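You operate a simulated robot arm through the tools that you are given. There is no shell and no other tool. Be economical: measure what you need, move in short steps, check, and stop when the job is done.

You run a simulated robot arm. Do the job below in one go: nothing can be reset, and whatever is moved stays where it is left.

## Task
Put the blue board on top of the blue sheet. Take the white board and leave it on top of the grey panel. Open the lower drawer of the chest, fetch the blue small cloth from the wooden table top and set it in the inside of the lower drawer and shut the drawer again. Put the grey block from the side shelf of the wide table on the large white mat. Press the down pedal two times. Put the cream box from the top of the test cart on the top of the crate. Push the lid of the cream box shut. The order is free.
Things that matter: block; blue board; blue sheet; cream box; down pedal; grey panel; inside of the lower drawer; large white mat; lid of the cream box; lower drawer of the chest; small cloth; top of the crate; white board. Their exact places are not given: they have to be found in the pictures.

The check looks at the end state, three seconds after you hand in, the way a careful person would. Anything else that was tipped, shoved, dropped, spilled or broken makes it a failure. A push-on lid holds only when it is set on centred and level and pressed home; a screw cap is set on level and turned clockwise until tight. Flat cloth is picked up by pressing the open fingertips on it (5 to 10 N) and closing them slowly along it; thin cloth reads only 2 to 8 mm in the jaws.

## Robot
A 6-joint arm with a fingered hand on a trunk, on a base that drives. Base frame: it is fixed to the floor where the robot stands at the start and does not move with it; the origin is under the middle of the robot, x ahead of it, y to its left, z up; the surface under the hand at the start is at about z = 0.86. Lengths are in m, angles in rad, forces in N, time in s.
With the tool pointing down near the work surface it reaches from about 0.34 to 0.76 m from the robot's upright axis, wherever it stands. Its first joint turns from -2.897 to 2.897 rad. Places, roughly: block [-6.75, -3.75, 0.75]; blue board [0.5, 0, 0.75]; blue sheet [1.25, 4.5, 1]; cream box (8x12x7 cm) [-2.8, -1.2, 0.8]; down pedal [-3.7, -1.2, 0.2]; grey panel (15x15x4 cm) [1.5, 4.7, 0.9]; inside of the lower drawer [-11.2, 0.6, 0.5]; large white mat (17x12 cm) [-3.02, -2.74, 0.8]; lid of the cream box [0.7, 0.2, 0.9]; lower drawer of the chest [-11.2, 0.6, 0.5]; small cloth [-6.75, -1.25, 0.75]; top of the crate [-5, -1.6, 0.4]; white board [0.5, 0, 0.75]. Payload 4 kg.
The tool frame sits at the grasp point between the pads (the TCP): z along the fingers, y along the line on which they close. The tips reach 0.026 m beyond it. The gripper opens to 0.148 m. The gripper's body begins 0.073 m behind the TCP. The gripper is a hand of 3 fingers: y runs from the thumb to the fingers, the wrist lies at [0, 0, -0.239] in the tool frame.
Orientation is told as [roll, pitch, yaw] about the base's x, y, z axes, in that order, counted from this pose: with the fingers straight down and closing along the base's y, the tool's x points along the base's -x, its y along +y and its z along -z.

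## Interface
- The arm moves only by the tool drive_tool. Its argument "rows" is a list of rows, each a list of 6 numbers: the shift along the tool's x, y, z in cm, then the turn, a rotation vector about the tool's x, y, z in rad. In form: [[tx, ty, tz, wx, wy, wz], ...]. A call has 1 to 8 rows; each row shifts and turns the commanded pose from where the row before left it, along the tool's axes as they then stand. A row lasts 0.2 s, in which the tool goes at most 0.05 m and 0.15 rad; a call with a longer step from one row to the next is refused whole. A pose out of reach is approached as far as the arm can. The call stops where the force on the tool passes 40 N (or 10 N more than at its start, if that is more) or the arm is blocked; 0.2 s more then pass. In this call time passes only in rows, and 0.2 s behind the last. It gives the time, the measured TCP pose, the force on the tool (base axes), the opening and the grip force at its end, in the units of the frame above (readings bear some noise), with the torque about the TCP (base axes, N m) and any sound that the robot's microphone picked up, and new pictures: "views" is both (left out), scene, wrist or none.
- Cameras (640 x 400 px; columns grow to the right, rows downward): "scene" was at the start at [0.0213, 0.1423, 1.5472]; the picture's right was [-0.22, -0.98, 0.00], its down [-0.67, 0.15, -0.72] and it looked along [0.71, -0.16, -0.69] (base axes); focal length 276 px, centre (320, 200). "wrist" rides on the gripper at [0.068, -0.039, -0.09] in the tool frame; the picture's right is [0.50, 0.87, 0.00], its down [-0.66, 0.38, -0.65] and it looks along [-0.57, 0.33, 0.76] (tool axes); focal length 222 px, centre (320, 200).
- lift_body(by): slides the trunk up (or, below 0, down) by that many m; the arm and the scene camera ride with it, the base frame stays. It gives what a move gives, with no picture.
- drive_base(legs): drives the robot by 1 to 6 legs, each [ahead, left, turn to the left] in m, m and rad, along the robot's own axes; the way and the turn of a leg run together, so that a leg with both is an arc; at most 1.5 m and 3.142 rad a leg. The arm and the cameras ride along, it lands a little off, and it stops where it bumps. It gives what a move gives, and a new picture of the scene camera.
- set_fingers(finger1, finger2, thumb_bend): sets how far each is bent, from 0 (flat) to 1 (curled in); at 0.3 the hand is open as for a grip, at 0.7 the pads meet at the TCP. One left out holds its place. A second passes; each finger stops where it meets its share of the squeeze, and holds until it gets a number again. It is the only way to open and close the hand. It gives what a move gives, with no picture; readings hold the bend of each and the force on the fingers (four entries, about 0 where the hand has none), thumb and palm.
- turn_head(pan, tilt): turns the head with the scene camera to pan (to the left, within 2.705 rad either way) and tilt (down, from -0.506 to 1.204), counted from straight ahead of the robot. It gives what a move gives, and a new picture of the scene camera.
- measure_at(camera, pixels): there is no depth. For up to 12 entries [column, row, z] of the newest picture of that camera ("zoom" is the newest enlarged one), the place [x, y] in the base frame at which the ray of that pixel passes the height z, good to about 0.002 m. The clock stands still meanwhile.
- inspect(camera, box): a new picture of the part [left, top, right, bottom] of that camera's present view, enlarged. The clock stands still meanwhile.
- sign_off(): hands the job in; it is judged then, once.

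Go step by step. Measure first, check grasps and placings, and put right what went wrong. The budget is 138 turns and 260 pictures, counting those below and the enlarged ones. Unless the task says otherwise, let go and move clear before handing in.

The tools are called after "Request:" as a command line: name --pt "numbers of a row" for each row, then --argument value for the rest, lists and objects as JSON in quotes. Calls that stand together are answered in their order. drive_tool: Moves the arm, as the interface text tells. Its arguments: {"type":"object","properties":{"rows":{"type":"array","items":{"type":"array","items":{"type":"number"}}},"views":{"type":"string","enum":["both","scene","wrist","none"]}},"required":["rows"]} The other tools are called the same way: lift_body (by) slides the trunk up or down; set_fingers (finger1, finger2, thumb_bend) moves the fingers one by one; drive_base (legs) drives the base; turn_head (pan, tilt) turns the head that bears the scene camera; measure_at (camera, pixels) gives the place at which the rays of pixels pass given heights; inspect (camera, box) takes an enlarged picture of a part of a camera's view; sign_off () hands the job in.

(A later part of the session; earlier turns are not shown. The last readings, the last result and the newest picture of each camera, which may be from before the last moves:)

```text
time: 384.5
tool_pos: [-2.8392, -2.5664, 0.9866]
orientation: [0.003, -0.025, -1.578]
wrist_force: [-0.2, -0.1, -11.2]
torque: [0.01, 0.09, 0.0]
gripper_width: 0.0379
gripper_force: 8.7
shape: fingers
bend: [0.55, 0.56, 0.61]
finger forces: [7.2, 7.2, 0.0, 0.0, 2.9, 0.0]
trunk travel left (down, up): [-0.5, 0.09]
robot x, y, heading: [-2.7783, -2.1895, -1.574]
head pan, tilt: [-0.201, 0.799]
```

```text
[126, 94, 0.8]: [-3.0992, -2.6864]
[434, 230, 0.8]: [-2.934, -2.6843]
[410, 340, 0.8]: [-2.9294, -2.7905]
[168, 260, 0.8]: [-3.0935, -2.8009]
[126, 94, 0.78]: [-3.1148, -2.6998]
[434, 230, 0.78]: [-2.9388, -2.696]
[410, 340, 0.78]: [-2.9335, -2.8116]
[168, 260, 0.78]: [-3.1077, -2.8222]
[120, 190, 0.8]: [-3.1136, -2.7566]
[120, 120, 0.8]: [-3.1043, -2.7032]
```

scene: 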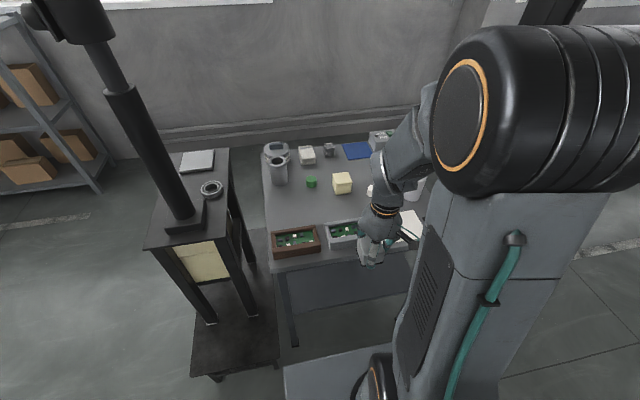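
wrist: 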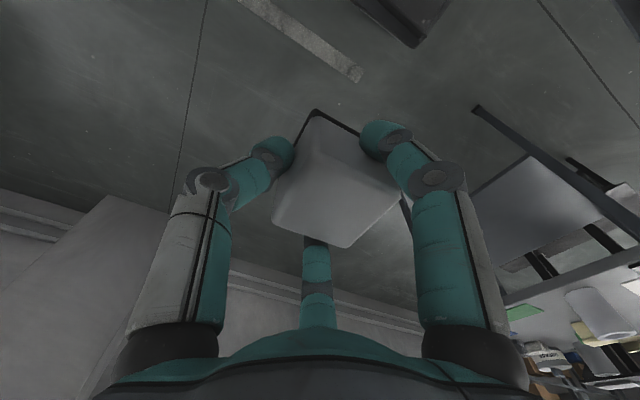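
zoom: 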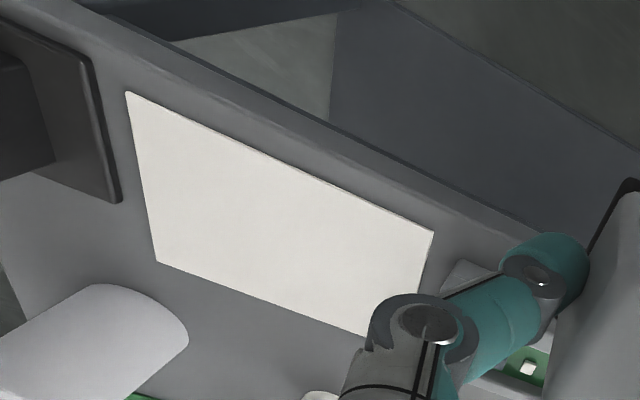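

Mat centre (-3.015,-2.743), z≈0.80. Move over its right-of-post half and lower.

Request:
drive_tool --pt "-2 -4 0 0 0 0" --pt "-2 -4 0 0 0 0" --pt "-3 -3.8 0 0 0 0" --pt "-3.5 -3.8 0 0 0 0" --pt "-3.6 0 2 0 0 0" --pt "-3.6 0 2 0 0 0" --pt "0 0 3 0 0 0" --pt "0 0 3 0 0 0"

Request:
inspect --camera "wrist" --box '[0, 0, 640, 400]'

```text
refused: row 4 steps farther than a row can; nothing moved
```

```text
1.00 times, centred on (320, 200) of wrist (not enlarged: the box is as wide or as high as the picture)
```

zoom: 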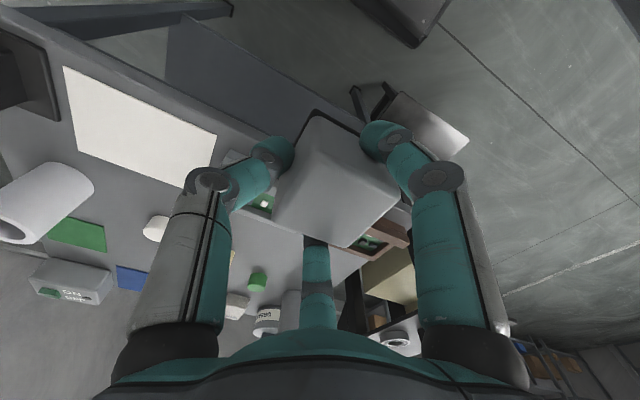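

Request:
drive_tool --pt "-2 -4 0 0 0 0" --pt "-2 -4 0 0 0 0" --pt "-3 -3.8 0 0 0 0" --pt "-3 -3.8 0 0 0 0" --pt "-3.9 0 2 0 0 0" --pt "-3.8 0 2 0 0 0" --pt "0 0 3 0 0 0" --pt "0 0 3 0 0 0"

Request:
inspect --camera "scene" --box '[330, 130, 470, 280]'

```text
time: 386.3
tool_pos: [-2.9987, -2.7439, 0.8922]
orientation: [0.002, -0.029, -1.58]
wrist_force: [0.4, 0.2, -11.2]
torque: [0.0, 0.08, -0.03]
gripper_width: 0.0378
gripper_force: 9.7
shape: fingers
bend: [0.55, 0.56, 0.61]
finger forces: [7.5, 7.3, 0.0, 0.1, 3.1, 0.0]
trunk travel left (down, up): [-0.5, 0.09]
robot x, y, heading: [-2.7816, -2.1962, -1.569]
head pan, tilt: [-0.201, 0.799]
```

scene: 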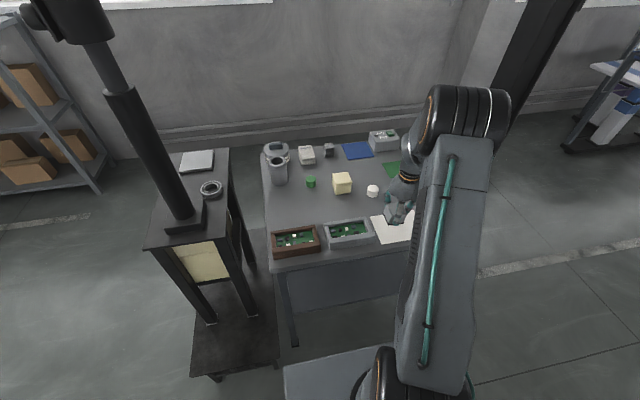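
wrist: 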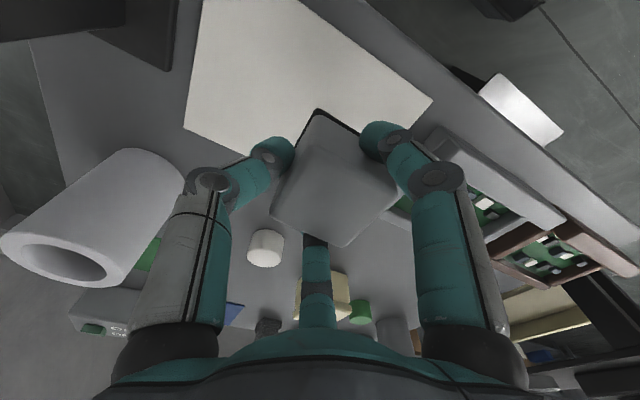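

```text
2.67 times, centred on (400, 205) of scene
```

zoom: 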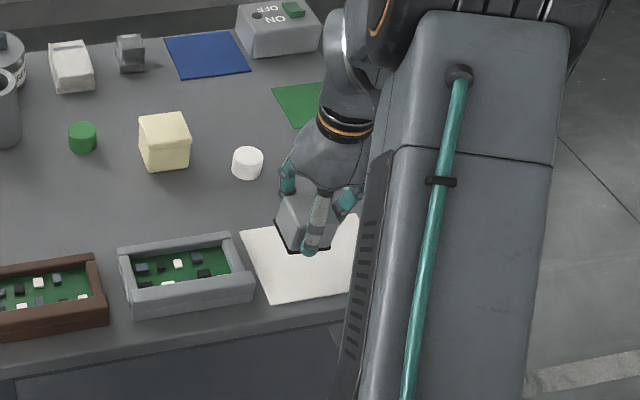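

Request:
measure_at --camera "zoom" --pixels '[[293, 252, 0.855], [330, 245, 0.855], [277, 222, 0.86], [265, 303, 0.8], [240, 235, 0.8]]'

Request:
drive_tool --pt "0 -0.5 2 0 0 0" --pt "0 0 1.5 0 0 0" --pt "0 0 0.7 0 0 0" --pt "0 0 0.5 0 0 0" --pt "0 0 0.5 0 0 0"

Request:
inspect --camera "scene" --box '[330, 130, 470, 280]'

```text
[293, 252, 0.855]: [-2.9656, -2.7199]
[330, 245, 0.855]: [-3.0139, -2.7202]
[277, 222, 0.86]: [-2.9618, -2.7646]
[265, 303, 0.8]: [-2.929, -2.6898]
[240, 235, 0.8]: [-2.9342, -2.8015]
```

```text
time: 387.5
tool_pos: [-3.0015, -2.7452, 0.8425]
orientation: [-0.001, -0.031, -1.578]
wrist_force: [1.3, 0.1, 18.1]
torque: [0.03, -0.17, 0.03]
gripper_width: 0.0368
gripper_force: 10.9
shape: fingers
bend: [0.55, 0.55, 0.61]
finger forces: [9.5, 9.4, 0.0, 0.0, 4.1, 0.0]
trunk travel left (down, up): [-0.5, 0.09]
robot x, y, heading: [-2.7776, -2.1949, -1.57]
head pan, tilt: [-0.201, 0.799]
```

scene: 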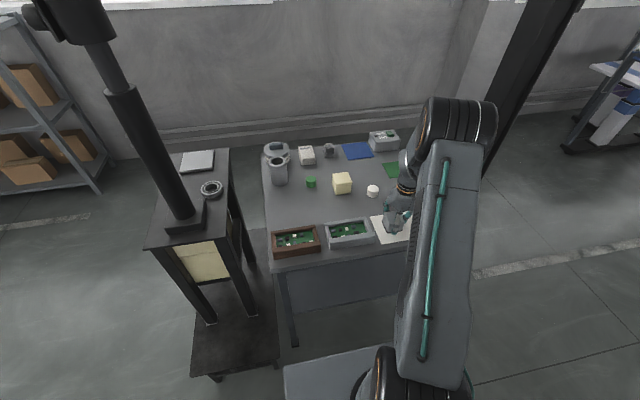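
wrist: 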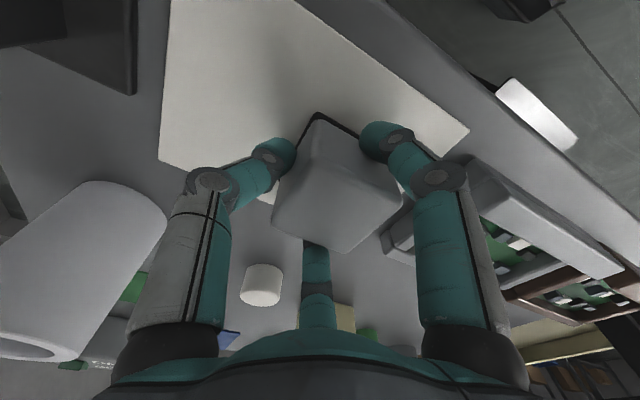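

```text
2.67 times, centred on (400, 205) of scene
```

zoom: 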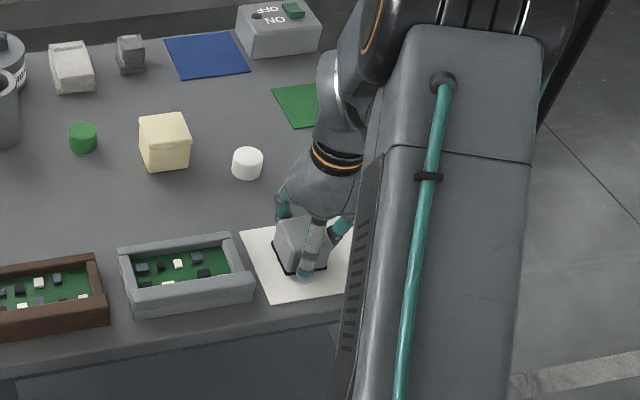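

The block rests on the mat. Release and rise.

Request:
set_fingers --finger1 0.46 --finger2 0.46 --thumb_bend 0.5

Request:
drive_tool --pt "0 0 -3 0 0 0" --pt "0 0 -4 0 0 0" --pt "0 0 -4 0 0 0" --pt "4 1 -1 0 0 0" --pt "4.5 1 0 0 0 0" --pt "4.5 1 0 0 0 0" --pt "4.5 1 0 0 0 0"

Request:
inspect --camera "scene" --box '[330, 130, 470, 280]'

```text
time: 388.5
tool_pos: [-3.0023, -2.7451, 0.8409]
orientation: [0.002, -0.028, -1.58]
wrist_force: [0.0, -1.0, 0.5]
torque: [0.02, 0.0, 0.01]
gripper_width: 0.068
gripper_force: 0.0
shape: fingers
bend: [0.46, 0.46, 0.5]
finger forces: [0.0, 0.0, 0.0, 0.0, 0.0, 0.0]
trunk travel left (down, up): [-0.5, 0.09]
robot x, y, heading: [-2.7787, -2.198, -1.574]
head pan, tilt: [-0.201, 0.799]
```

```text
time: 390.1
tool_pos: [-2.9601, -2.5675, 0.9566]
orientation: [-0.001, -0.028, -1.581]
wrist_force: [0.3, -0.3, 0.7]
torque: [-0.01, 0.03, 0.0]
gripper_width: 0.0684
gripper_force: 0.0
shape: fingers
bend: [0.46, 0.46, 0.5]
finger forces: [0.0, 0.0, 0.0, 0.1, 0.0, 0.0]
trunk travel left (down, up): [-0.5, 0.09]
robot x, y, heading: [-2.7836, -2.1955, -1.572]
head pan, tilt: [-0.201, 0.799]
```

scene: 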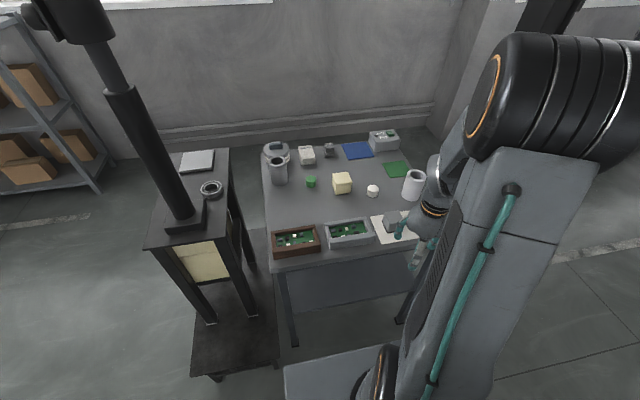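
wrist: 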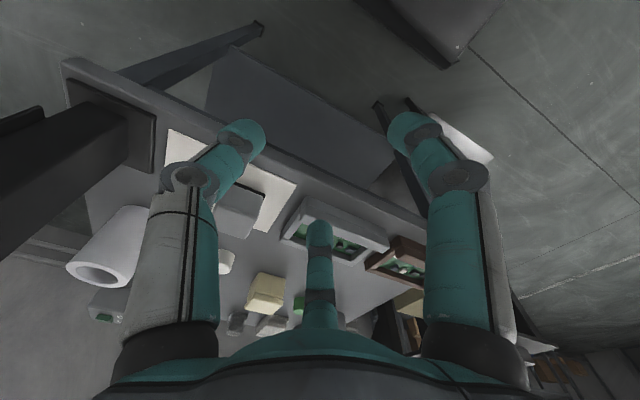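

```text
2.67 times, centred on (400, 205) of scene
```

zoom: 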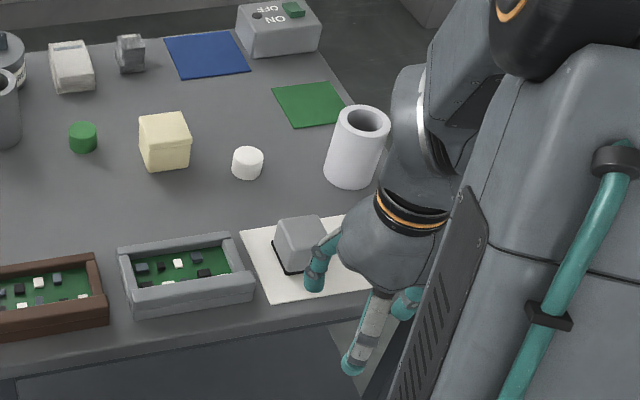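

The block stands on the white mat. Now I go around west (past the wooden table) to its north side, turning the head so the arrival picture shows the cloth; the pedal comes from that side too.

Request:
turn_head --pan 0.85 --tilt 0.6

Request:
drive_base --legs '[[0, -1.12, 0], [0.2, -1.0, 0], [0.2, -1.4, 0], [0, -1.5, 0], [-1.1, 0, 0], [-1.1, 0, 0]]'

```text
time: 391.4
tool_pos: [-2.9602, -2.5683, 0.9554]
orientation: [0.002, -0.027, -1.581]
wrist_force: [0.9, -0.1, -0.1]
torque: [0.01, -0.02, 0.01]
gripper_width: 0.0683
gripper_force: 0.1
shape: fingers
bend: [0.46, 0.46, 0.5]
finger forces: [0.1, 0.0, 0.0, 0.0, 0.1, 0.0]
trunk travel left (down, up): [-0.5, 0.09]
robot x, y, heading: [-2.7809, -2.195, -1.575]
head pan, tilt: [0.85, 0.6]
```

scene: 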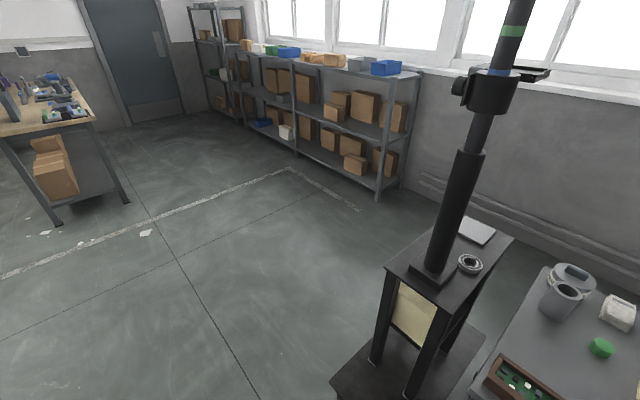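

```text
time: 426.1
tool_pos: [-7.9459, -0.7231, 0.956]
orientation: [0.002, -0.028, -1.599]
wrist_force: [0.5, -0.2, -0.2]
torque: [0.0, 0.01, -0.01]
gripper_width: 0.0683
gripper_force: 0.0
shape: fingers
bend: [0.46, 0.46, 0.5]
finger forces: [0.0, 0.0, 0.0, 0.1, 0.0, 0.1]
trunk travel left (down, up): [-0.5, 0.09]
robot x, y, heading: [-7.7589, -0.3503, -1.594]
head pan, tilt: [0.85, 0.6]
```

scene: 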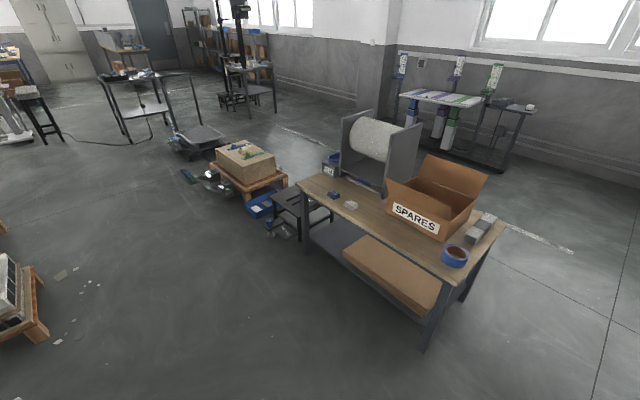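

Arrived; the table shows two small folded cloths (blue at (333,194)) and the way east is clear. Drive on to the pedals, lower the trunk, close the fingers and look.

Request:
measure_at --camera "scene" --pixels '[[333, 195, 0.75], [350, 206, 0.75], [328, 192, 0.75], [340, 197, 0.75], [297, 182, 0.75], [505, 222, 0.75], [436, 285, 0.75], [425, 350, 0], [455, 262, 0.75], [195, 178, 0], [45, 330, 0]]'

Request:
drive_base --legs '[[0, 1.36, 0], [0, 1.36, 0], [0.2, 1.36, 0.023]]'

Request:
set_fingers --finger1 0.7 --finger2 0.7 --thumb_bend 0.7

Request:
lift_body --by -0.5

Request:
turn_head --pan 0.0 --tilt 0.7

```text
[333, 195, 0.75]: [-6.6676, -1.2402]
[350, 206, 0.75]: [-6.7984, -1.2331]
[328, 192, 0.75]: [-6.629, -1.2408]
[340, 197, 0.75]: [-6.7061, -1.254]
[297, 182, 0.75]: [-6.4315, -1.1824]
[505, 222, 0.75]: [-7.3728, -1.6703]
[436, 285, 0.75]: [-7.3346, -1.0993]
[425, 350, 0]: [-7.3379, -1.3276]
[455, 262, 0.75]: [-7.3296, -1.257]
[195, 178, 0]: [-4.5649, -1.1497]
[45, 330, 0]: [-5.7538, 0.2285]
```

```text
time: 445.7
tool_pos: [-3.8583, -0.9686, 0.956]
orientation: [0.002, -0.027, -1.577]
wrist_force: [0.1, 0.3, 0.6]
torque: [0.02, -0.03, 0.03]
gripper_width: 0.0687
gripper_force: 0.0
shape: fingers
bend: [0.46, 0.46, 0.5]
finger forces: [0.0, 0.1, 0.0, 0.1, 0.0, 0.0]
trunk travel left (down, up): [-0.5, 0.09]
robot x, y, heading: [-3.6813, -0.5926, -1.571]
head pan, tilt: [0.85, 0.6]
```

scene: 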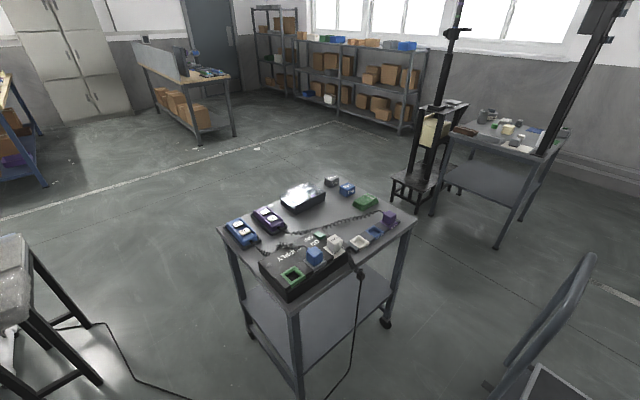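

```text
time: 446.7
tool_pos: [-3.8582, -0.9679, 0.9567]
orientation: [0.001, -0.028, -1.575]
wrist_force: [-0.3, 0.3, 0.0]
torque: [0.02, 0.02, 0.04]
gripper_width: 0.0001
gripper_force: 0.1
shape: fingers
bend: [0.69, 0.69, 0.7]
finger forces: [0.0, 0.0, 0.0, 0.0, 0.0, 0.0]
trunk travel left (down, up): [-0.5, 0.09]
robot x, y, heading: [-3.6829, -0.5985, -1.571]
head pan, tilt: [0.85, 0.6]
```

```text
refused: -0.5 is not a number from -0.4 to 0.4
```

```text
time: 447.9
tool_pos: [-3.8588, -0.9686, 0.9572]
orientation: [0.001, -0.026, -1.576]
wrist_force: [0.5, 0.1, 0.0]
torque: [0.0, -0.04, 0.0]
gripper_width: 0.0004
gripper_force: 0.0
shape: fingers
bend: [0.69, 0.69, 0.7]
finger forces: [0.0, 0.1, 0.0, 0.0, 0.0, 0.1]
trunk travel left (down, up): [-0.5, 0.09]
robot x, y, heading: [-3.6806, -0.5924, -1.565]
head pan, tilt: [0.0, 0.7]
```

scene: 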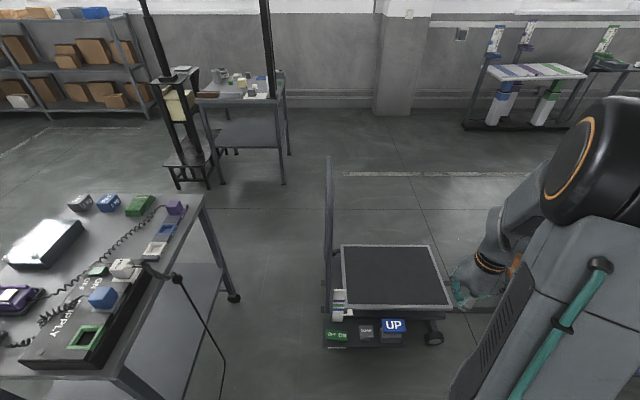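

DOWN pedal is at (366,331). Measure it and lower the trunk in two steps.

Request:
measure_at --camera "scene" --pixels '[[366, 331, 0.1], [366, 331, 0.15], [366, 331, 0.2], [394, 326, 0.15], [394, 326, 0.2], [359, 325, 0.15], [373, 325, 0.15], [373, 338, 0.15], [340, 335, 0.15]]'

Request:
lift_body --by -0.4

Request:
lift_body --by -0.1

```text
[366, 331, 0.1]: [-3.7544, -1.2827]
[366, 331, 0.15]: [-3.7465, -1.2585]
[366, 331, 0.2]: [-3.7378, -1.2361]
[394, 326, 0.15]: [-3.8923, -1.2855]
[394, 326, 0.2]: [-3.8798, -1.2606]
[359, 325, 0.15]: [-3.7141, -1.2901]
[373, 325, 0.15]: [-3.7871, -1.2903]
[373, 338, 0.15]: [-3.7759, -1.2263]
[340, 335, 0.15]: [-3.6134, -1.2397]
```

```text
time: 451.7
tool_pos: [-3.8582, -0.9684, 0.5572]
orientation: [0.0, -0.027, -1.577]
wrist_force: [0.0, -0.6, -0.5]
torque: [-0.02, 0.0, -0.04]
gripper_width: 0.0
gripper_force: 0.0
shape: fingers
bend: [0.69, 0.69, 0.7]
finger forces: [0.0, 0.0, 0.0, 0.1, 0.0, 0.1]
trunk travel left (down, up): [-0.1, 0.49]
robot x, y, heading: [-3.6805, -0.5903, -1.568]
head pan, tilt: [0.0, 0.7]
```

```text
time: 453.1
tool_pos: [-3.8579, -0.9685, 0.4564]
orientation: [0.003, -0.028, -1.578]
wrist_force: [-0.5, 1.3, 0.2]
torque: [0.01, 0.03, -0.02]
gripper_width: 0.0
gripper_force: 0.1
shape: fingers
bend: [0.69, 0.69, 0.7]
finger forces: [0.0, 0.1, 0.0, 0.0, 0.0, 0.0]
trunk travel left (down, up): [0.0, 0.59]
robot x, y, heading: [-3.6778, -0.5949, -1.57]
head pan, tilt: [0.0, 0.7]
```

DOWN pedal triangulates to (-3.741,-1.248,0.18). Move above it and make the first press.

Request:
drive_tool --pt "-4 1.7 0 0 0 0" --pt "-4 1.7 0 0 0 0" --pt "-4 1.7 0 0 0 0" --pt "-4 1.7 0 0 0 0" --pt "-4 1.7 0 0 0 0" --pt "-4 1.7 0 0 0 0" --pt "-3.9 1.5 0 0 0 0" --views "none"

Request:
drive_tool --pt "0 0 4 0 0 0" --pt "0 0 4 0 0 0" --pt "0 0 4 0 0 0" --pt "0 0 4 0 0 0" --pt "0 0 2 0 0 0" --views "scene"

Request:
drive_tool --pt "0 0 1.2 0 0 0" --pt "0 0 1.2 0 0 0" --pt "0 0 1.2 0 0 0" --pt "0 0 1.2 0 0 0" --pt "0 0 1.2 0 0 0" --pt "0 0 1.2 0 0 0" --pt "0 0 1.2 0 0 0" --pt "0 0 1.2 0 0 0" --views "none"

```text
time: 454.6
tool_pos: [-3.7426, -1.2498, 0.4635]
orientation: [0.002, -0.029, -1.575]
wrist_force: [-0.6, 0.1, 0.4]
torque: [-0.03, 0.0, 0.0]
gripper_width: 0.0002
gripper_force: 0.0
shape: fingers
bend: [0.69, 0.69, 0.7]
finger forces: [0.0, 0.0, 0.0, 0.0, 0.1, 0.0]
trunk travel left (down, up): [0.0, 0.59]
robot x, y, heading: [-3.6761, -0.5933, -1.569]
head pan, tilt: [0.0, 0.7]
```

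```text
time: 455.9
tool_pos: [-3.7429, -1.2531, 0.2848]
orientation: [0.003, -0.028, -1.576]
wrist_force: [-0.2, 0.5, -0.2]
torque: [0.01, 0.03, 0.05]
gripper_width: 0.0001
gripper_force: 0.0
shape: fingers
bend: [0.69, 0.69, 0.7]
finger forces: [0.1, 0.0, 0.0, 0.0, 0.0, 0.1]
trunk travel left (down, up): [0.0, 0.59]
robot x, y, heading: [-3.6765, -0.596, -1.567]
head pan, tilt: [0.0, 0.7]
```

scene: 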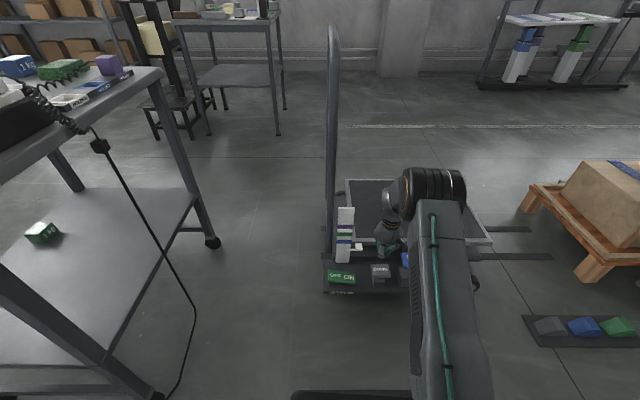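

```text
time: 457.6
tool_pos: [-3.7418, -1.2576, 0.1929]
orientation: [0.0, -0.033, -1.575]
wrist_force: [-1.5, 7.7, 32.7]
torque: [0.38, 0.05, -0.01]
gripper_width: 0.0
gripper_force: 20.9
shape: fingers
bend: [0.71, 0.71, 0.71]
finger forces: [14.9, 9.2, 0.1, 0.0, 16.8, 0.0]
trunk travel left (down, up): [0.0, 0.59]
robot x, y, heading: [-3.6788, -0.5904, -1.57]
head pan, tilt: [0.0, 0.7]
heard: click
```

A click: first press registered (33 N). Release fully, press a second time, then withdraw, raise the trunk and return to the wooden table.

Request:
drive_tool --pt "0 0 -3 0 0 0" --pt "0 0 -3.6 0 0 0" --pt "0 0 -3 0 0 0" --pt "0 0 0 0 0 0" --pt "0 0 0 0 0 0" --views "none"

Request:
drive_tool --pt "0 0 1.2 0 0 0" --pt "0 0 1.2 0 0 0" --pt "0 0 1.2 0 0 0" --pt "0 0 1.2 0 0 0" --pt "0 0 1.2 0 0 0" --pt "0 0 1.2 0 0 0" --pt "0 0 1.2 0 0 0" --pt "0 0 1.3 0 0 0" --views "none"

Request:
drive_tool --pt "0 0 -4 0 0 0" --pt "0 0 -4 0 0 0" --pt "0 0 -4 0 0 0" --pt "0 0 -4 0 0 0" --pt "0 0 -4 0 0 0" --pt "3 0 -3 0 0 0" --pt "4 0 0 0 0 0" --pt "4 0 0 0 0 0" --views "none"

Request:
lift_body --by 0.4

Request:
lift_body --by 0.1

Request:
drive_tool --pt "4 0 0 0 0 0" --pt "4 0 0 0 0 0" --pt "4 0 0 0 0 0" --pt "4 0 0 0 0 0" --views "none"

Request:
drive_base --legs '[[0, -1.2, 0], [0, -1.2, 0], [0, -0.58, 0]]'

```text
time: 458.9
tool_pos: [-3.7428, -1.2523, 0.2855]
orientation: [0.002, -0.029, -1.576]
wrist_force: [-0.1, 0.6, -1.0]
torque: [-0.02, -0.01, 0.03]
gripper_width: 0.0002
gripper_force: 0.0
shape: fingers
bend: [0.7, 0.7, 0.7]
finger forces: [0.1, 0.1, 0.0, 0.0, 0.0, 0.1]
trunk travel left (down, up): [0.0, 0.59]
robot x, y, heading: [-3.6791, -0.5954, -1.569]
head pan, tilt: [0.0, 0.7]
```

```text
time: 460.8
tool_pos: [-3.7422, -1.2582, 0.1931]
orientation: [0.002, -0.036, -1.577]
wrist_force: [-0.1, 5.7, 25.2]
torque: [0.18, 0.08, 0.01]
gripper_width: 0.0001
gripper_force: 16.8
shape: fingers
bend: [0.71, 0.7, 0.71]
finger forces: [13.0, 6.5, 0.0, 0.0, 14.0, 0.1]
trunk travel left (down, up): [0.0, 0.59]
robot x, y, heading: [-3.6773, -0.5969, -1.568]
head pan, tilt: [0.0, 0.7]
heard: click
stopped in row 8: the force on the tool passed its limit at 41 N (the readings are from after the stop); the commanded pose is now the measured one
```

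```text
time: 462.6
tool_pos: [-3.7427, -1.1398, 0.4175]
orientation: [0.001, -0.032, -1.577]
wrist_force: [-0.9, 0.2, -0.6]
torque: [-0.03, -0.03, 0.0]
gripper_width: 0.0
gripper_force: 0.1
shape: fingers
bend: [0.7, 0.7, 0.7]
finger forces: [0.0, 0.0, 0.0, 0.1, 0.0, 0.0]
trunk travel left (down, up): [0.0, 0.59]
robot x, y, heading: [-3.6817, -0.5929, -1.572]
head pan, tilt: [0.0, 0.7]
```

```text
time: 466.5
tool_pos: [-3.742, -1.1399, 0.8164]
orientation: [0.002, -0.032, -1.576]
wrist_force: [-0.1, -0.1, -0.3]
torque: [0.01, 0.0, 0.01]
gripper_width: 0.0
gripper_force: 0.0
shape: fingers
bend: [0.7, 0.7, 0.7]
finger forces: [0.0, 0.0, 0.1, 0.1, 0.1, 0.0]
trunk travel left (down, up): [-0.4, 0.19]
robot x, y, heading: [-3.6755, -0.5918, -1.565]
head pan, tilt: [0.0, 0.7]
```

```text
time: 467.8
tool_pos: [-3.7421, -1.1403, 0.9176]
orientation: [0.002, -0.031, -1.575]
wrist_force: [0.6, -0.3, 0.7]
torque: [-0.03, 0.0, 0.0]
gripper_width: 0.0
gripper_force: 0.1
shape: fingers
bend: [0.7, 0.7, 0.7]
finger forces: [0.0, 0.0, 0.1, 0.1, 0.0, 0.0]
trunk travel left (down, up): [-0.5, 0.09]
robot x, y, heading: [-3.6782, -0.5966, -1.569]
head pan, tilt: [0.0, 0.7]
```

```text
time: 468.8
tool_pos: [-3.7405, -0.9787, 0.9121]
orientation: [0.001, -0.032, -1.579]
wrist_force: [0.0, -0.1, -0.6]
torque: [0.01, -0.01, 0.02]
gripper_width: 0.0
gripper_force: 0.0
shape: fingers
bend: [0.7, 0.7, 0.7]
finger forces: [0.0, 0.1, 0.1, 0.0, 0.1, 0.1]
trunk travel left (down, up): [-0.5, 0.09]
robot x, y, heading: [-3.6796, -0.593, -1.569]
head pan, tilt: [0.0, 0.7]
```

```text
time: 483.5
tool_pos: [-6.7234, -0.9815, 0.9132]
orientation: [0.001, -0.031, -1.581]
wrist_force: [0.3, 0.2, -0.4]
torque: [0.01, 0.01, 0.02]
gripper_width: 0.0
gripper_force: 0.1
shape: fingers
bend: [0.7, 0.7, 0.7]
finger forces: [0.0, 0.1, 0.0, 0.1, 0.0, 0.0]
trunk travel left (down, up): [-0.5, 0.09]
robot x, y, heading: [-6.6582, -0.5936, -1.57]
head pan, tilt: [0.0, 0.7]
```

scene: 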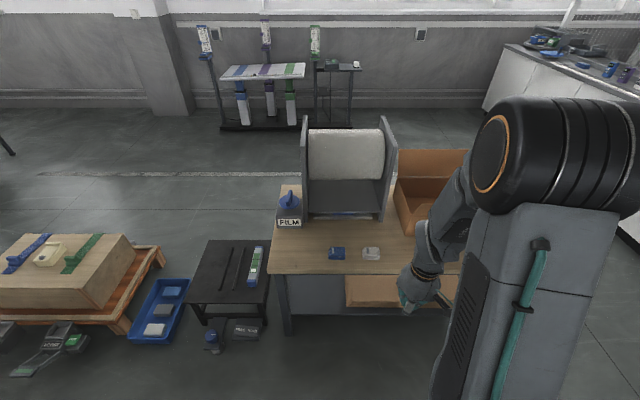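

Second click heard; pedal done. Record the cloth's place, then go to the chest to open the drawer first.

Request:
inspect --camera "scene" --box '[300, 220, 400, 280]'

Request:
measure_at --camera "scene" --pixels '[[328, 248, 0.75], [345, 248, 0.75], [345, 260, 0.75], [328, 260, 0.75], [336, 253, 0.75], [336, 253, 0.8], [270, 275, 0.75], [270, 275, 0.8], [372, 253, 0.75]]'

Request:
turn_head --pan 0.0 --tilt 0.55

Request:
drive_base --legs '[[0, 0, -1.57], [1.2, -0.3, 0], [1.1, -0.4, 0], [0.6, -0.4, 0]]'

```text
6.40 times, centred on (350, 250) of scene
```

zoom: 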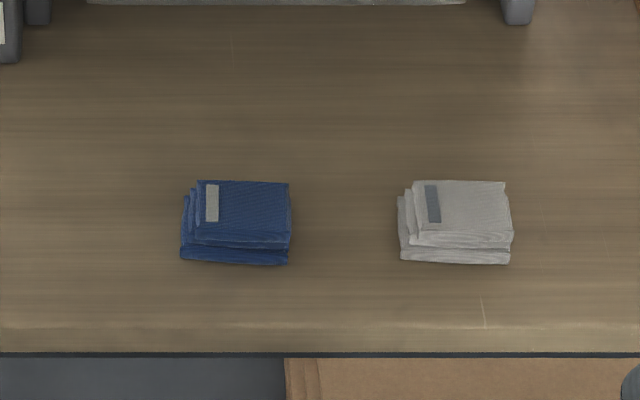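

```text
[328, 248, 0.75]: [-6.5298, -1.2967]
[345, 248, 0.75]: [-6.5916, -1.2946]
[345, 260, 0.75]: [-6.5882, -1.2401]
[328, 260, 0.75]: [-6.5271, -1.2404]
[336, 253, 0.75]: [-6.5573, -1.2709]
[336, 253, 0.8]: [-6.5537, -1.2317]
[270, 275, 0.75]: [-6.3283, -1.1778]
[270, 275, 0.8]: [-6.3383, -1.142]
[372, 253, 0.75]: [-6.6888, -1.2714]
```

```text
time: 484.2
tool_pos: [-6.7221, -0.9808, 0.913]
orientation: [0.003, -0.032, -1.583]
wrist_force: [0.3, -0.7, -0.4]
torque: [-0.01, 0.03, -0.02]
gripper_width: 0.0
gripper_force: 0.0
shape: fingers
bend: [0.7, 0.7, 0.7]
finger forces: [0.0, 0.1, 0.1, 0.0, 0.0, 0.0]
trunk travel left (down, up): [-0.5, 0.09]
robot x, y, heading: [-6.6581, -0.596, -1.57]
head pan, tilt: [0.0, 0.55]
```

scene: 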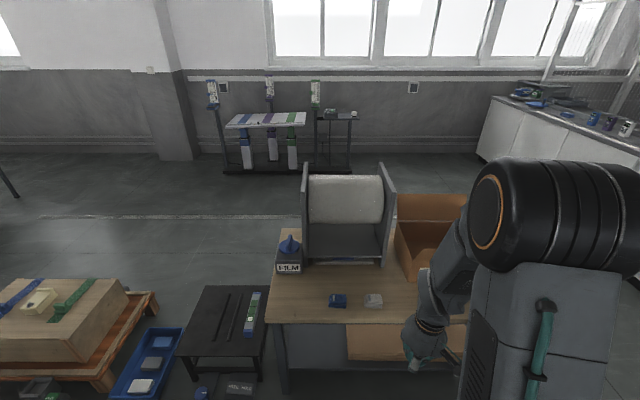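

```text
time: 503.3
tool_pos: [-9.9214, 0.6241, 0.9137]
orientation: [0.001, -0.031, 3.116]
wrist_force: [-0.1, -0.1, 0.5]
torque: [0.03, -0.01, 0.02]
gripper_width: 0.0001
gripper_force: 0.1
shape: fingers
bend: [0.7, 0.7, 0.7]
finger forces: [0.0, 0.1, 0.0, 0.0, 0.0, 0.0]
trunk travel left (down, up): [-0.5, 0.09]
robot x, y, heading: [-9.537, 0.5545, 3.12]
head pan, tilt: [0.0, 0.55]
```

scene: 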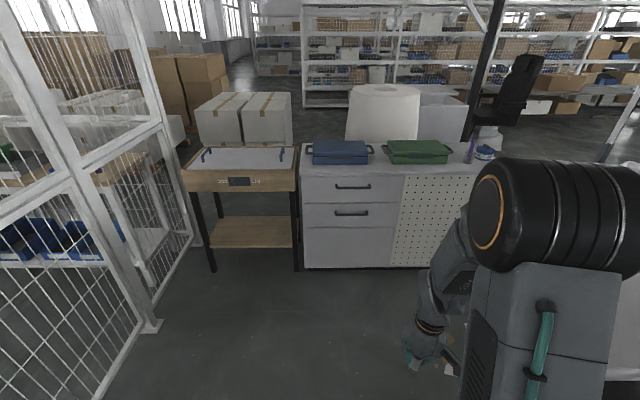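

The chest is ahead: lower handle at (352,212), which I compute to be about (-11.055, 0.65, 0.54). I'll extend the arm, turn the hand horizontal with the thumb below, lower the trunk and drive up close to the handle.

Request:
measure_at --camera "scene" --pixels '[[350, 268, 0.0], [335, 213, 0.54], [369, 213, 0.54], [352, 186, 0.73], [303, 228, 0.45]]'

Request:
set_fingers --finger1 0.42 --finger2 0.42 --thumb_bend 0.42

Request:
drive_tool --pt "-4.2 0 0 0 0 0" --pt "-4.2 0 0 0 0 0" --pt "-4.2 0 0 0 0 0" --pt "-4.2 0 0 0 0 0" --pt "-4.2 0 0 0 0 0" --pt "-4 0 0 0 0 0" --views "none"

Request:
drive_tool --pt "0 0 0 0 -0.143 0" --pt "0 0 0 0 -0.143 0" --pt "0 0 0 0 -0.143 0" --pt "0 0 0 0 -0.143 0" --pt "0 0 0 0 -0.143 0" --pt "0 0 0 0 -0.143 0" --views "none"

Request:
drive_tool --pt "0 0 0 0 -0.143 0" --pt "0 0 0 0 -0.143 0" --pt "0 0 0 0 -0.143 0" --pt "0 0 0 0 -0.143 0" --pt "0 0 0 0 -0.14 0" --views "none"

Request:
drive_tool --pt "0 0 0 0 0 0.143" --pt "0 0 0 0 0 0.143" --pt "0 0 0 0 0 0.143" --pt "0 0 0 0 0 0.143" --pt "0 0 0 0 0 0.143" --pt "0 0 0 0 0 0.143" --views "none"

Request:
drive_tool --pt "0 0 0 0 0 0.143" --pt "0 0 0 0 0 0.143" --pt "0 0 0 0 0 0.143" --pt "0 0 0 0 0 0.143" --pt "0 0 0 0 0 0.14" --views "none"

Request:
lift_body --by -0.37

Request:
drive_base --legs '[[0.74, 0, 0.02]]'

Request:
drive_tool --pt "0 0 0 0 0 0" --views "wrist"

```text
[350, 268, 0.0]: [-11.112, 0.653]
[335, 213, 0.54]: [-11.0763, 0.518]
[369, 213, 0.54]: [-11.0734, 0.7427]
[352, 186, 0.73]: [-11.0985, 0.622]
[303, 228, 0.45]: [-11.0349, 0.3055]
```

```text
time: 504.3
tool_pos: [-9.9213, 0.6245, 0.9125]
orientation: [0.002, -0.032, 3.115]
wrist_force: [0.7, 0.5, -0.2]
torque: [-0.01, 0.0, -0.02]
gripper_width: 0.0876
gripper_force: 0.1
shape: fingers
bend: [0.42, 0.42, 0.42]
finger forces: [0.0, 0.0, 0.0, 0.1, 0.0, 0.0]
trunk travel left (down, up): [-0.5, 0.09]
robot x, y, heading: [-9.541, 0.5529, 3.124]
head pan, tilt: [0.0, 0.55]
```

```text
time: 505.7
tool_pos: [-10.1727, 0.6292, 0.9198]
orientation: [0.002, -0.032, 3.114]
wrist_force: [0.1, -0.6, -0.2]
torque: [0.01, 0.01, -0.03]
gripper_width: 0.0881
gripper_force: 0.0
shape: fingers
bend: [0.42, 0.42, 0.42]
finger forces: [0.1, 0.1, 0.1, 0.0, 0.0, 0.2]
trunk travel left (down, up): [-0.5, 0.09]
robot x, y, heading: [-9.5355, 0.5544, 3.128]
head pan, tilt: [0.0, 0.55]
```

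```text
time: 507.1
tool_pos: [-10.1841, 0.6509, 0.9382]
orientation: [-0.097, -0.606, 3.112]
wrist_force: [-0.2, 0.1, 0.6]
torque: [0.02, -0.01, 0.03]
gripper_width: 0.0884
gripper_force: 0.0
shape: fingers
bend: [0.42, 0.42, 0.42]
finger forces: [0.1, 0.1, 0.0, 0.0, 0.1, 0.1]
out of reach, approached as far as the arm can: row 4, 5, 6
trunk travel left (down, up): [-0.5, 0.09]
robot x, y, heading: [-9.5361, 0.5545, 3.123]
head pan, tilt: [0.0, 0.55]
```

```text
time: 508.3
tool_pos: [-10.1827, 0.653, 0.9383]
orientation: [-0.311, -1.308, -2.925]
wrist_force: [0.8, 0.4, -0.5]
torque: [0.0, 0.02, 0.0]
gripper_width: 0.0885
gripper_force: 0.1
shape: fingers
bend: [0.42, 0.42, 0.42]
finger forces: [0.0, 0.1, 0.0, 0.0, 0.0, 0.0]
trunk travel left (down, up): [-0.5, 0.09]
robot x, y, heading: [-9.5337, 0.5551, 3.124]
head pan, tilt: [0.0, 0.55]
```

```text
time: 509.7
tool_pos: [-10.1833, 0.652, 0.9386]
orientation: [1.223, -0.763, 1.712]
wrist_force: [-1.1, 0.2, -0.8]
torque: [-0.01, -0.02, 0.01]
gripper_width: 0.0882
gripper_force: 0.1
shape: fingers
bend: [0.42, 0.42, 0.42]
finger forces: [0.0, 0.0, 0.1, 0.1, 0.0, 0.0]
trunk travel left (down, up): [-0.5, 0.09]
robot x, y, heading: [-9.538, 0.5504, 3.124]
head pan, tilt: [0.0, 0.55]
```

```text
time: 510.9
tool_pos: [-10.1841, 0.6519, 0.9378]
orientation: [1.318, -0.079, 1.486]
wrist_force: [0.4, -0.2, 0.0]
torque: [0.02, 0.02, -0.02]
gripper_width: 0.0882
gripper_force: 0.1
shape: fingers
bend: [0.42, 0.42, 0.42]
finger forces: [0.0, 0.0, 0.0, 0.0, 0.1, 0.1]
trunk travel left (down, up): [-0.5, 0.09]
robot x, y, heading: [-9.5331, 0.5531, 3.124]
head pan, tilt: [0.0, 0.55]
```

```text
time: 514.5
tool_pos: [-10.1834, 0.6525, 0.568]
orientation: [1.319, -0.082, 1.486]
wrist_force: [-0.3, -0.1, 0.0]
torque: [-0.02, 0.0, 0.01]
gripper_width: 0.0885
gripper_force: 0.0
shape: fingers
bend: [0.42, 0.42, 0.42]
finger forces: [0.0, 0.0, 0.2, 0.0, 0.0, 0.0]
trunk travel left (down, up): [-0.13, 0.46]
robot x, y, heading: [-9.5377, 0.5579, 3.122]
head pan, tilt: [0.0, 0.55]
```

```text
time: 518.5
tool_pos: [-10.9175, 0.648, 0.5683]
orientation: [1.32, -0.083, 1.501]
wrist_force: [-0.1, -0.4, -0.9]
torque: [0.01, -0.01, -0.02]
gripper_width: 0.0883
gripper_force: 0.0
shape: fingers
bend: [0.42, 0.42, 0.42]
finger forces: [0.0, 0.0, 0.0, 0.1, 0.1, 0.1]
trunk travel left (down, up): [-0.13, 0.46]
robot x, y, heading: [-10.2716, 0.5607, 3.138]
head pan, tilt: [0.0, 0.55]
```

scene: 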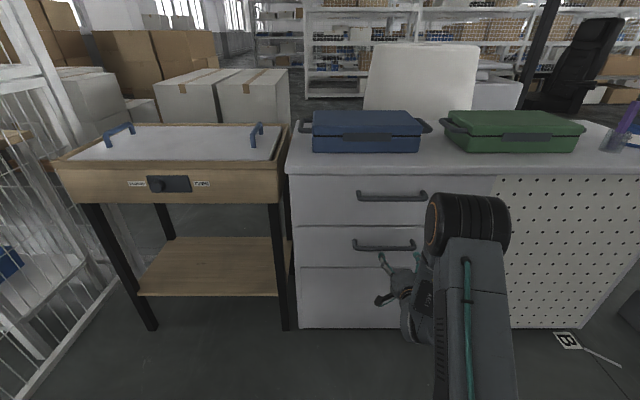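

```text
time: 518.9
tool_pos: [-10.9197, 0.6481, 0.569]
orientation: [1.32, -0.084, 1.504]
wrist_force: [0.1, -0.9, 0.8]
torque: [0.0, -0.01, 0.01]
gripper_width: 0.0881
gripper_force: 0.1
shape: fingers
bend: [0.42, 0.42, 0.42]
finger forces: [0.1, 0.0, 0.1, 0.0, 0.0, 0.0]
trunk travel left (down, up): [-0.13, 0.46]
robot x, y, heading: [-10.2728, 0.5633, 3.14]
head pan, tilt: [0.0, 0.55]
```

wrist: 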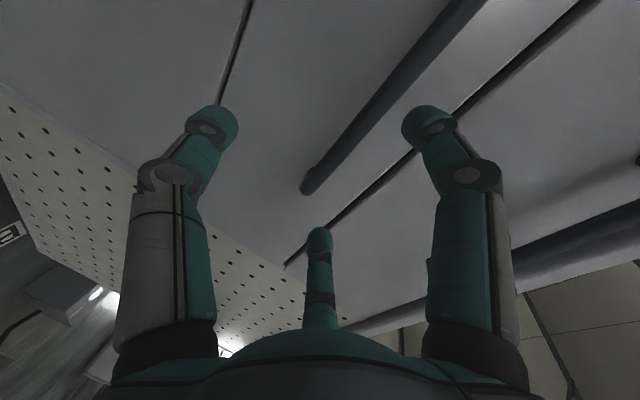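

The hand is nearly horizontal in front of the lower handle (bar seen at (310,185)–(470,10) in the wrist view). Lower slightly, drive in, close on the bar, and pull by driving back.

Request:
measure_at --camera "scene" --pixels '[[385, 245, 0.5], [385, 245, 0.52], [385, 245, 0.54], [354, 246, 0.52], [415, 244, 0.52]]'

Request:
lift_body --by -0.04

Request:
drive_base --legs '[[0.13, 0, 0]]'

Request:
set_fingers --finger1 0.8 --finger2 0.8 --thumb_bend 0.8

Request:
drive_base --legs '[[-0.28, 0, 0]]'

```text
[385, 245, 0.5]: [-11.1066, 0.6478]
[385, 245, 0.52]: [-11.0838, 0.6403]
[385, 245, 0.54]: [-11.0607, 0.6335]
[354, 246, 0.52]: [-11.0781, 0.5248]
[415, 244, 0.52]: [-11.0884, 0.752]
```

```text
time: 519.7
tool_pos: [-10.9186, 0.6485, 0.528]
orientation: [1.32, -0.083, 1.504]
wrist_force: [0.4, 1.0, -1.1]
torque: [0.0, 0.01, -0.02]
gripper_width: 0.0885
gripper_force: 0.0
shape: fingers
bend: [0.42, 0.42, 0.42]
finger forces: [0.0, 0.0, 0.0, 0.1, 0.0, 0.0]
trunk travel left (down, up): [-0.09, 0.5]
robot x, y, heading: [-10.2679, 0.5586, 3.138]
head pan, tilt: [0.0, 0.55]
```

```text
time: 520.9
tool_pos: [-11.0054, 0.6493, 0.5227]
orientation: [1.299, -0.08, 1.504]
wrist_force: [6.1, -2.1, -5.9]
torque: [-0.19, 0.04, 0.37]
gripper_width: 0.0811
gripper_force: 5.4
shape: fingers
bend: [0.4, 0.44, 0.42]
finger forces: [6.0, 4.6, 0.0, 0.0, 0.1, 0.0]
trunk travel left (down, up): [-0.09, 0.5]
robot x, y, heading: [-10.3625, 0.5628, 3.137]
head pan, tilt: [0.0, 0.55]
stopped in leg 1: the force on the tool passed its limit at 105 N (the readings are from after the stop); the commanded pose is now the measured one
```

scene: 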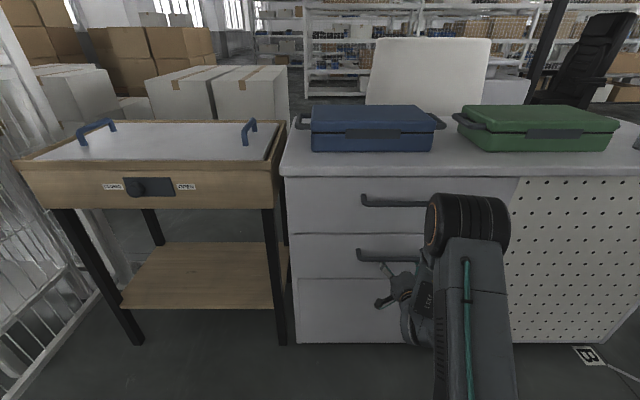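

```text
time: 521.9
tool_pos: [-11.006, 0.6475, 0.5236]
orientation: [1.305, -0.079, 1.505]
wrist_force: [0.0, 0.6, 0.3]
torque: [-0.03, 0.0, 0.0]
gripper_width: 0.0
gripper_force: 0.0
shape: fingers
bend: [0.73, 0.77, 0.74]
finger forces: [0.0, 0.0, 0.1, 0.0, 0.0, 0.0]
trunk travel left (down, up): [-0.09, 0.5]
robot x, y, heading: [-10.3625, 0.5647, 3.137]
head pan, tilt: [0.0, 0.55]
```

```text
time: 523.9
tool_pos: [-10.7211, 0.648, 0.5234]
orientation: [1.305, -0.079, 1.504]
wrist_force: [0.7, -0.6, 0.2]
torque: [0.01, -0.02, -0.01]
gripper_width: 0.0
gripper_force: 0.0
shape: fingers
bend: [0.73, 0.77, 0.74]
finger forces: [0.0, 0.1, 0.1, 0.0, 0.0, 0.0]
trunk travel left (down, up): [-0.09, 0.5]
robot x, y, heading: [-10.0799, 0.5583, 3.138]
head pan, tilt: [0.0, 0.55]
```

scene: 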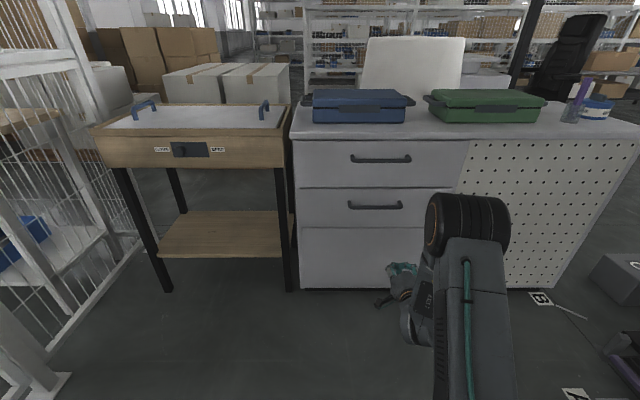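

The upper fingertips met the bar, so it sits slightly higher (z≈0.55). Reopen, raise 3 cm, and try again.

Request:
set_fingers --finger1 0.36 --finger2 0.36 --thumb_bend 0.42

Request:
lift_body --by 0.028

Request:
drive_base --legs '[[0.335, 0, 0]]'

Request:
set_fingers --finger1 0.85 --finger2 0.85 --thumb_bend 0.85

Request:
drive_base --legs '[[-0.28, 0, 0]]'

```text
time: 524.9
tool_pos: [-10.7216, 0.6485, 0.5224]
orientation: [1.304, -0.08, 1.502]
wrist_force: [-0.3, -0.4, 0.6]
torque: [0.01, 0.0, -0.04]
gripper_width: 0.0977
gripper_force: 0.1
shape: fingers
bend: [0.36, 0.36, 0.42]
finger forces: [0.0, 0.0, 0.0, 0.1, 0.0, 0.1]
trunk travel left (down, up): [-0.09, 0.5]
robot x, y, heading: [-10.0805, 0.5609, 3.137]
head pan, tilt: [0.0, 0.55]
```

```text
time: 525.6
tool_pos: [-10.7222, 0.647, 0.5515]
orientation: [1.305, -0.077, 1.503]
wrist_force: [-0.6, -0.2, 0.4]
torque: [0.0, 0.01, 0.0]
gripper_width: 0.0977
gripper_force: 0.0
shape: fingers
bend: [0.36, 0.36, 0.42]
finger forces: [0.0, 0.0, 0.0, 0.0, 0.1, 0.1]
trunk travel left (down, up): [-0.118, 0.472]
robot x, y, heading: [-10.0821, 0.5581, 3.137]
head pan, tilt: [0.0, 0.55]
```

```text
time: 527.5
tool_pos: [-11.0036, 0.6552, 0.5479]
orientation: [1.293, -0.079, 1.496]
wrist_force: [12.8, 1.0, 8.0]
torque: [-0.39, 0.5, 0.89]
gripper_width: 0.1071
gripper_force: 11.8
shape: fingers
bend: [0.3, 0.36, 0.42]
finger forces: [21.3, 1.6, 0.0, 0.1, 0.0, 0.0]
trunk travel left (down, up): [-0.118, 0.472]
robot x, y, heading: [-10.3654, 0.5643, 3.13]
head pan, tilt: [0.0, 0.55]
stopped in leg 1: the force on the tool passed its limit at 113 N (the readings are from after the stop); the commanded pose is now the measured one
```

scene: 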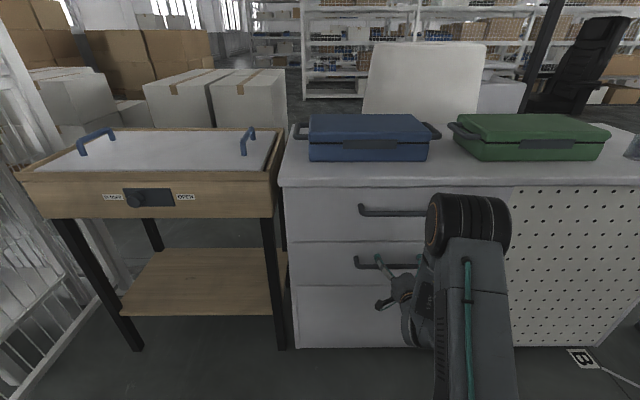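

```text
time: 528.5
tool_pos: [-11.0049, 0.6547, 0.5477]
orientation: [1.295, -0.078, 1.496]
wrist_force: [7.1, 7.2, 15.3]
torque: [-0.22, 0.66, 1.82]
gripper_width: 0.0604
gripper_force: 21.7
shape: fingers
bend: [0.27, 0.41, 0.81]
finger forces: [24.6, 13.1, 0.1, 0.0, 4.7, 0.0]
trunk travel left (down, up): [-0.118, 0.472]
robot x, y, heading: [-10.3682, 0.5614, 3.131]
head pan, tilt: [0.0, 0.55]
```

```text
time: 530.5
tool_pos: [-10.7217, 0.6536, 0.5485]
orientation: [1.293, -0.079, 1.494]
wrist_force: [-1.9, 7.9, 16.4]
torque: [-0.27, 0.2, 1.1]
gripper_width: 0.0563
gripper_force: 19.5
shape: fingers
bend: [0.29, 0.41, 0.81]
finger forces: [20.9, 13.8, 0.0, 0.1, 5.0, 0.0]
trunk travel left (down, up): [-0.118, 0.472]
robot x, y, heading: [-10.0878, 0.5623, 3.132]
head pan, tilt: [0.0, 0.55]
```

scene: 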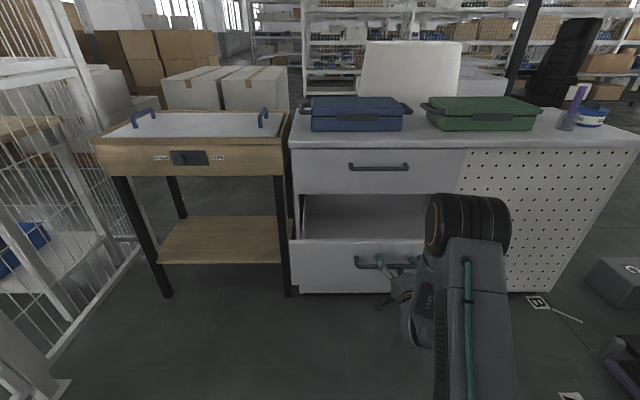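

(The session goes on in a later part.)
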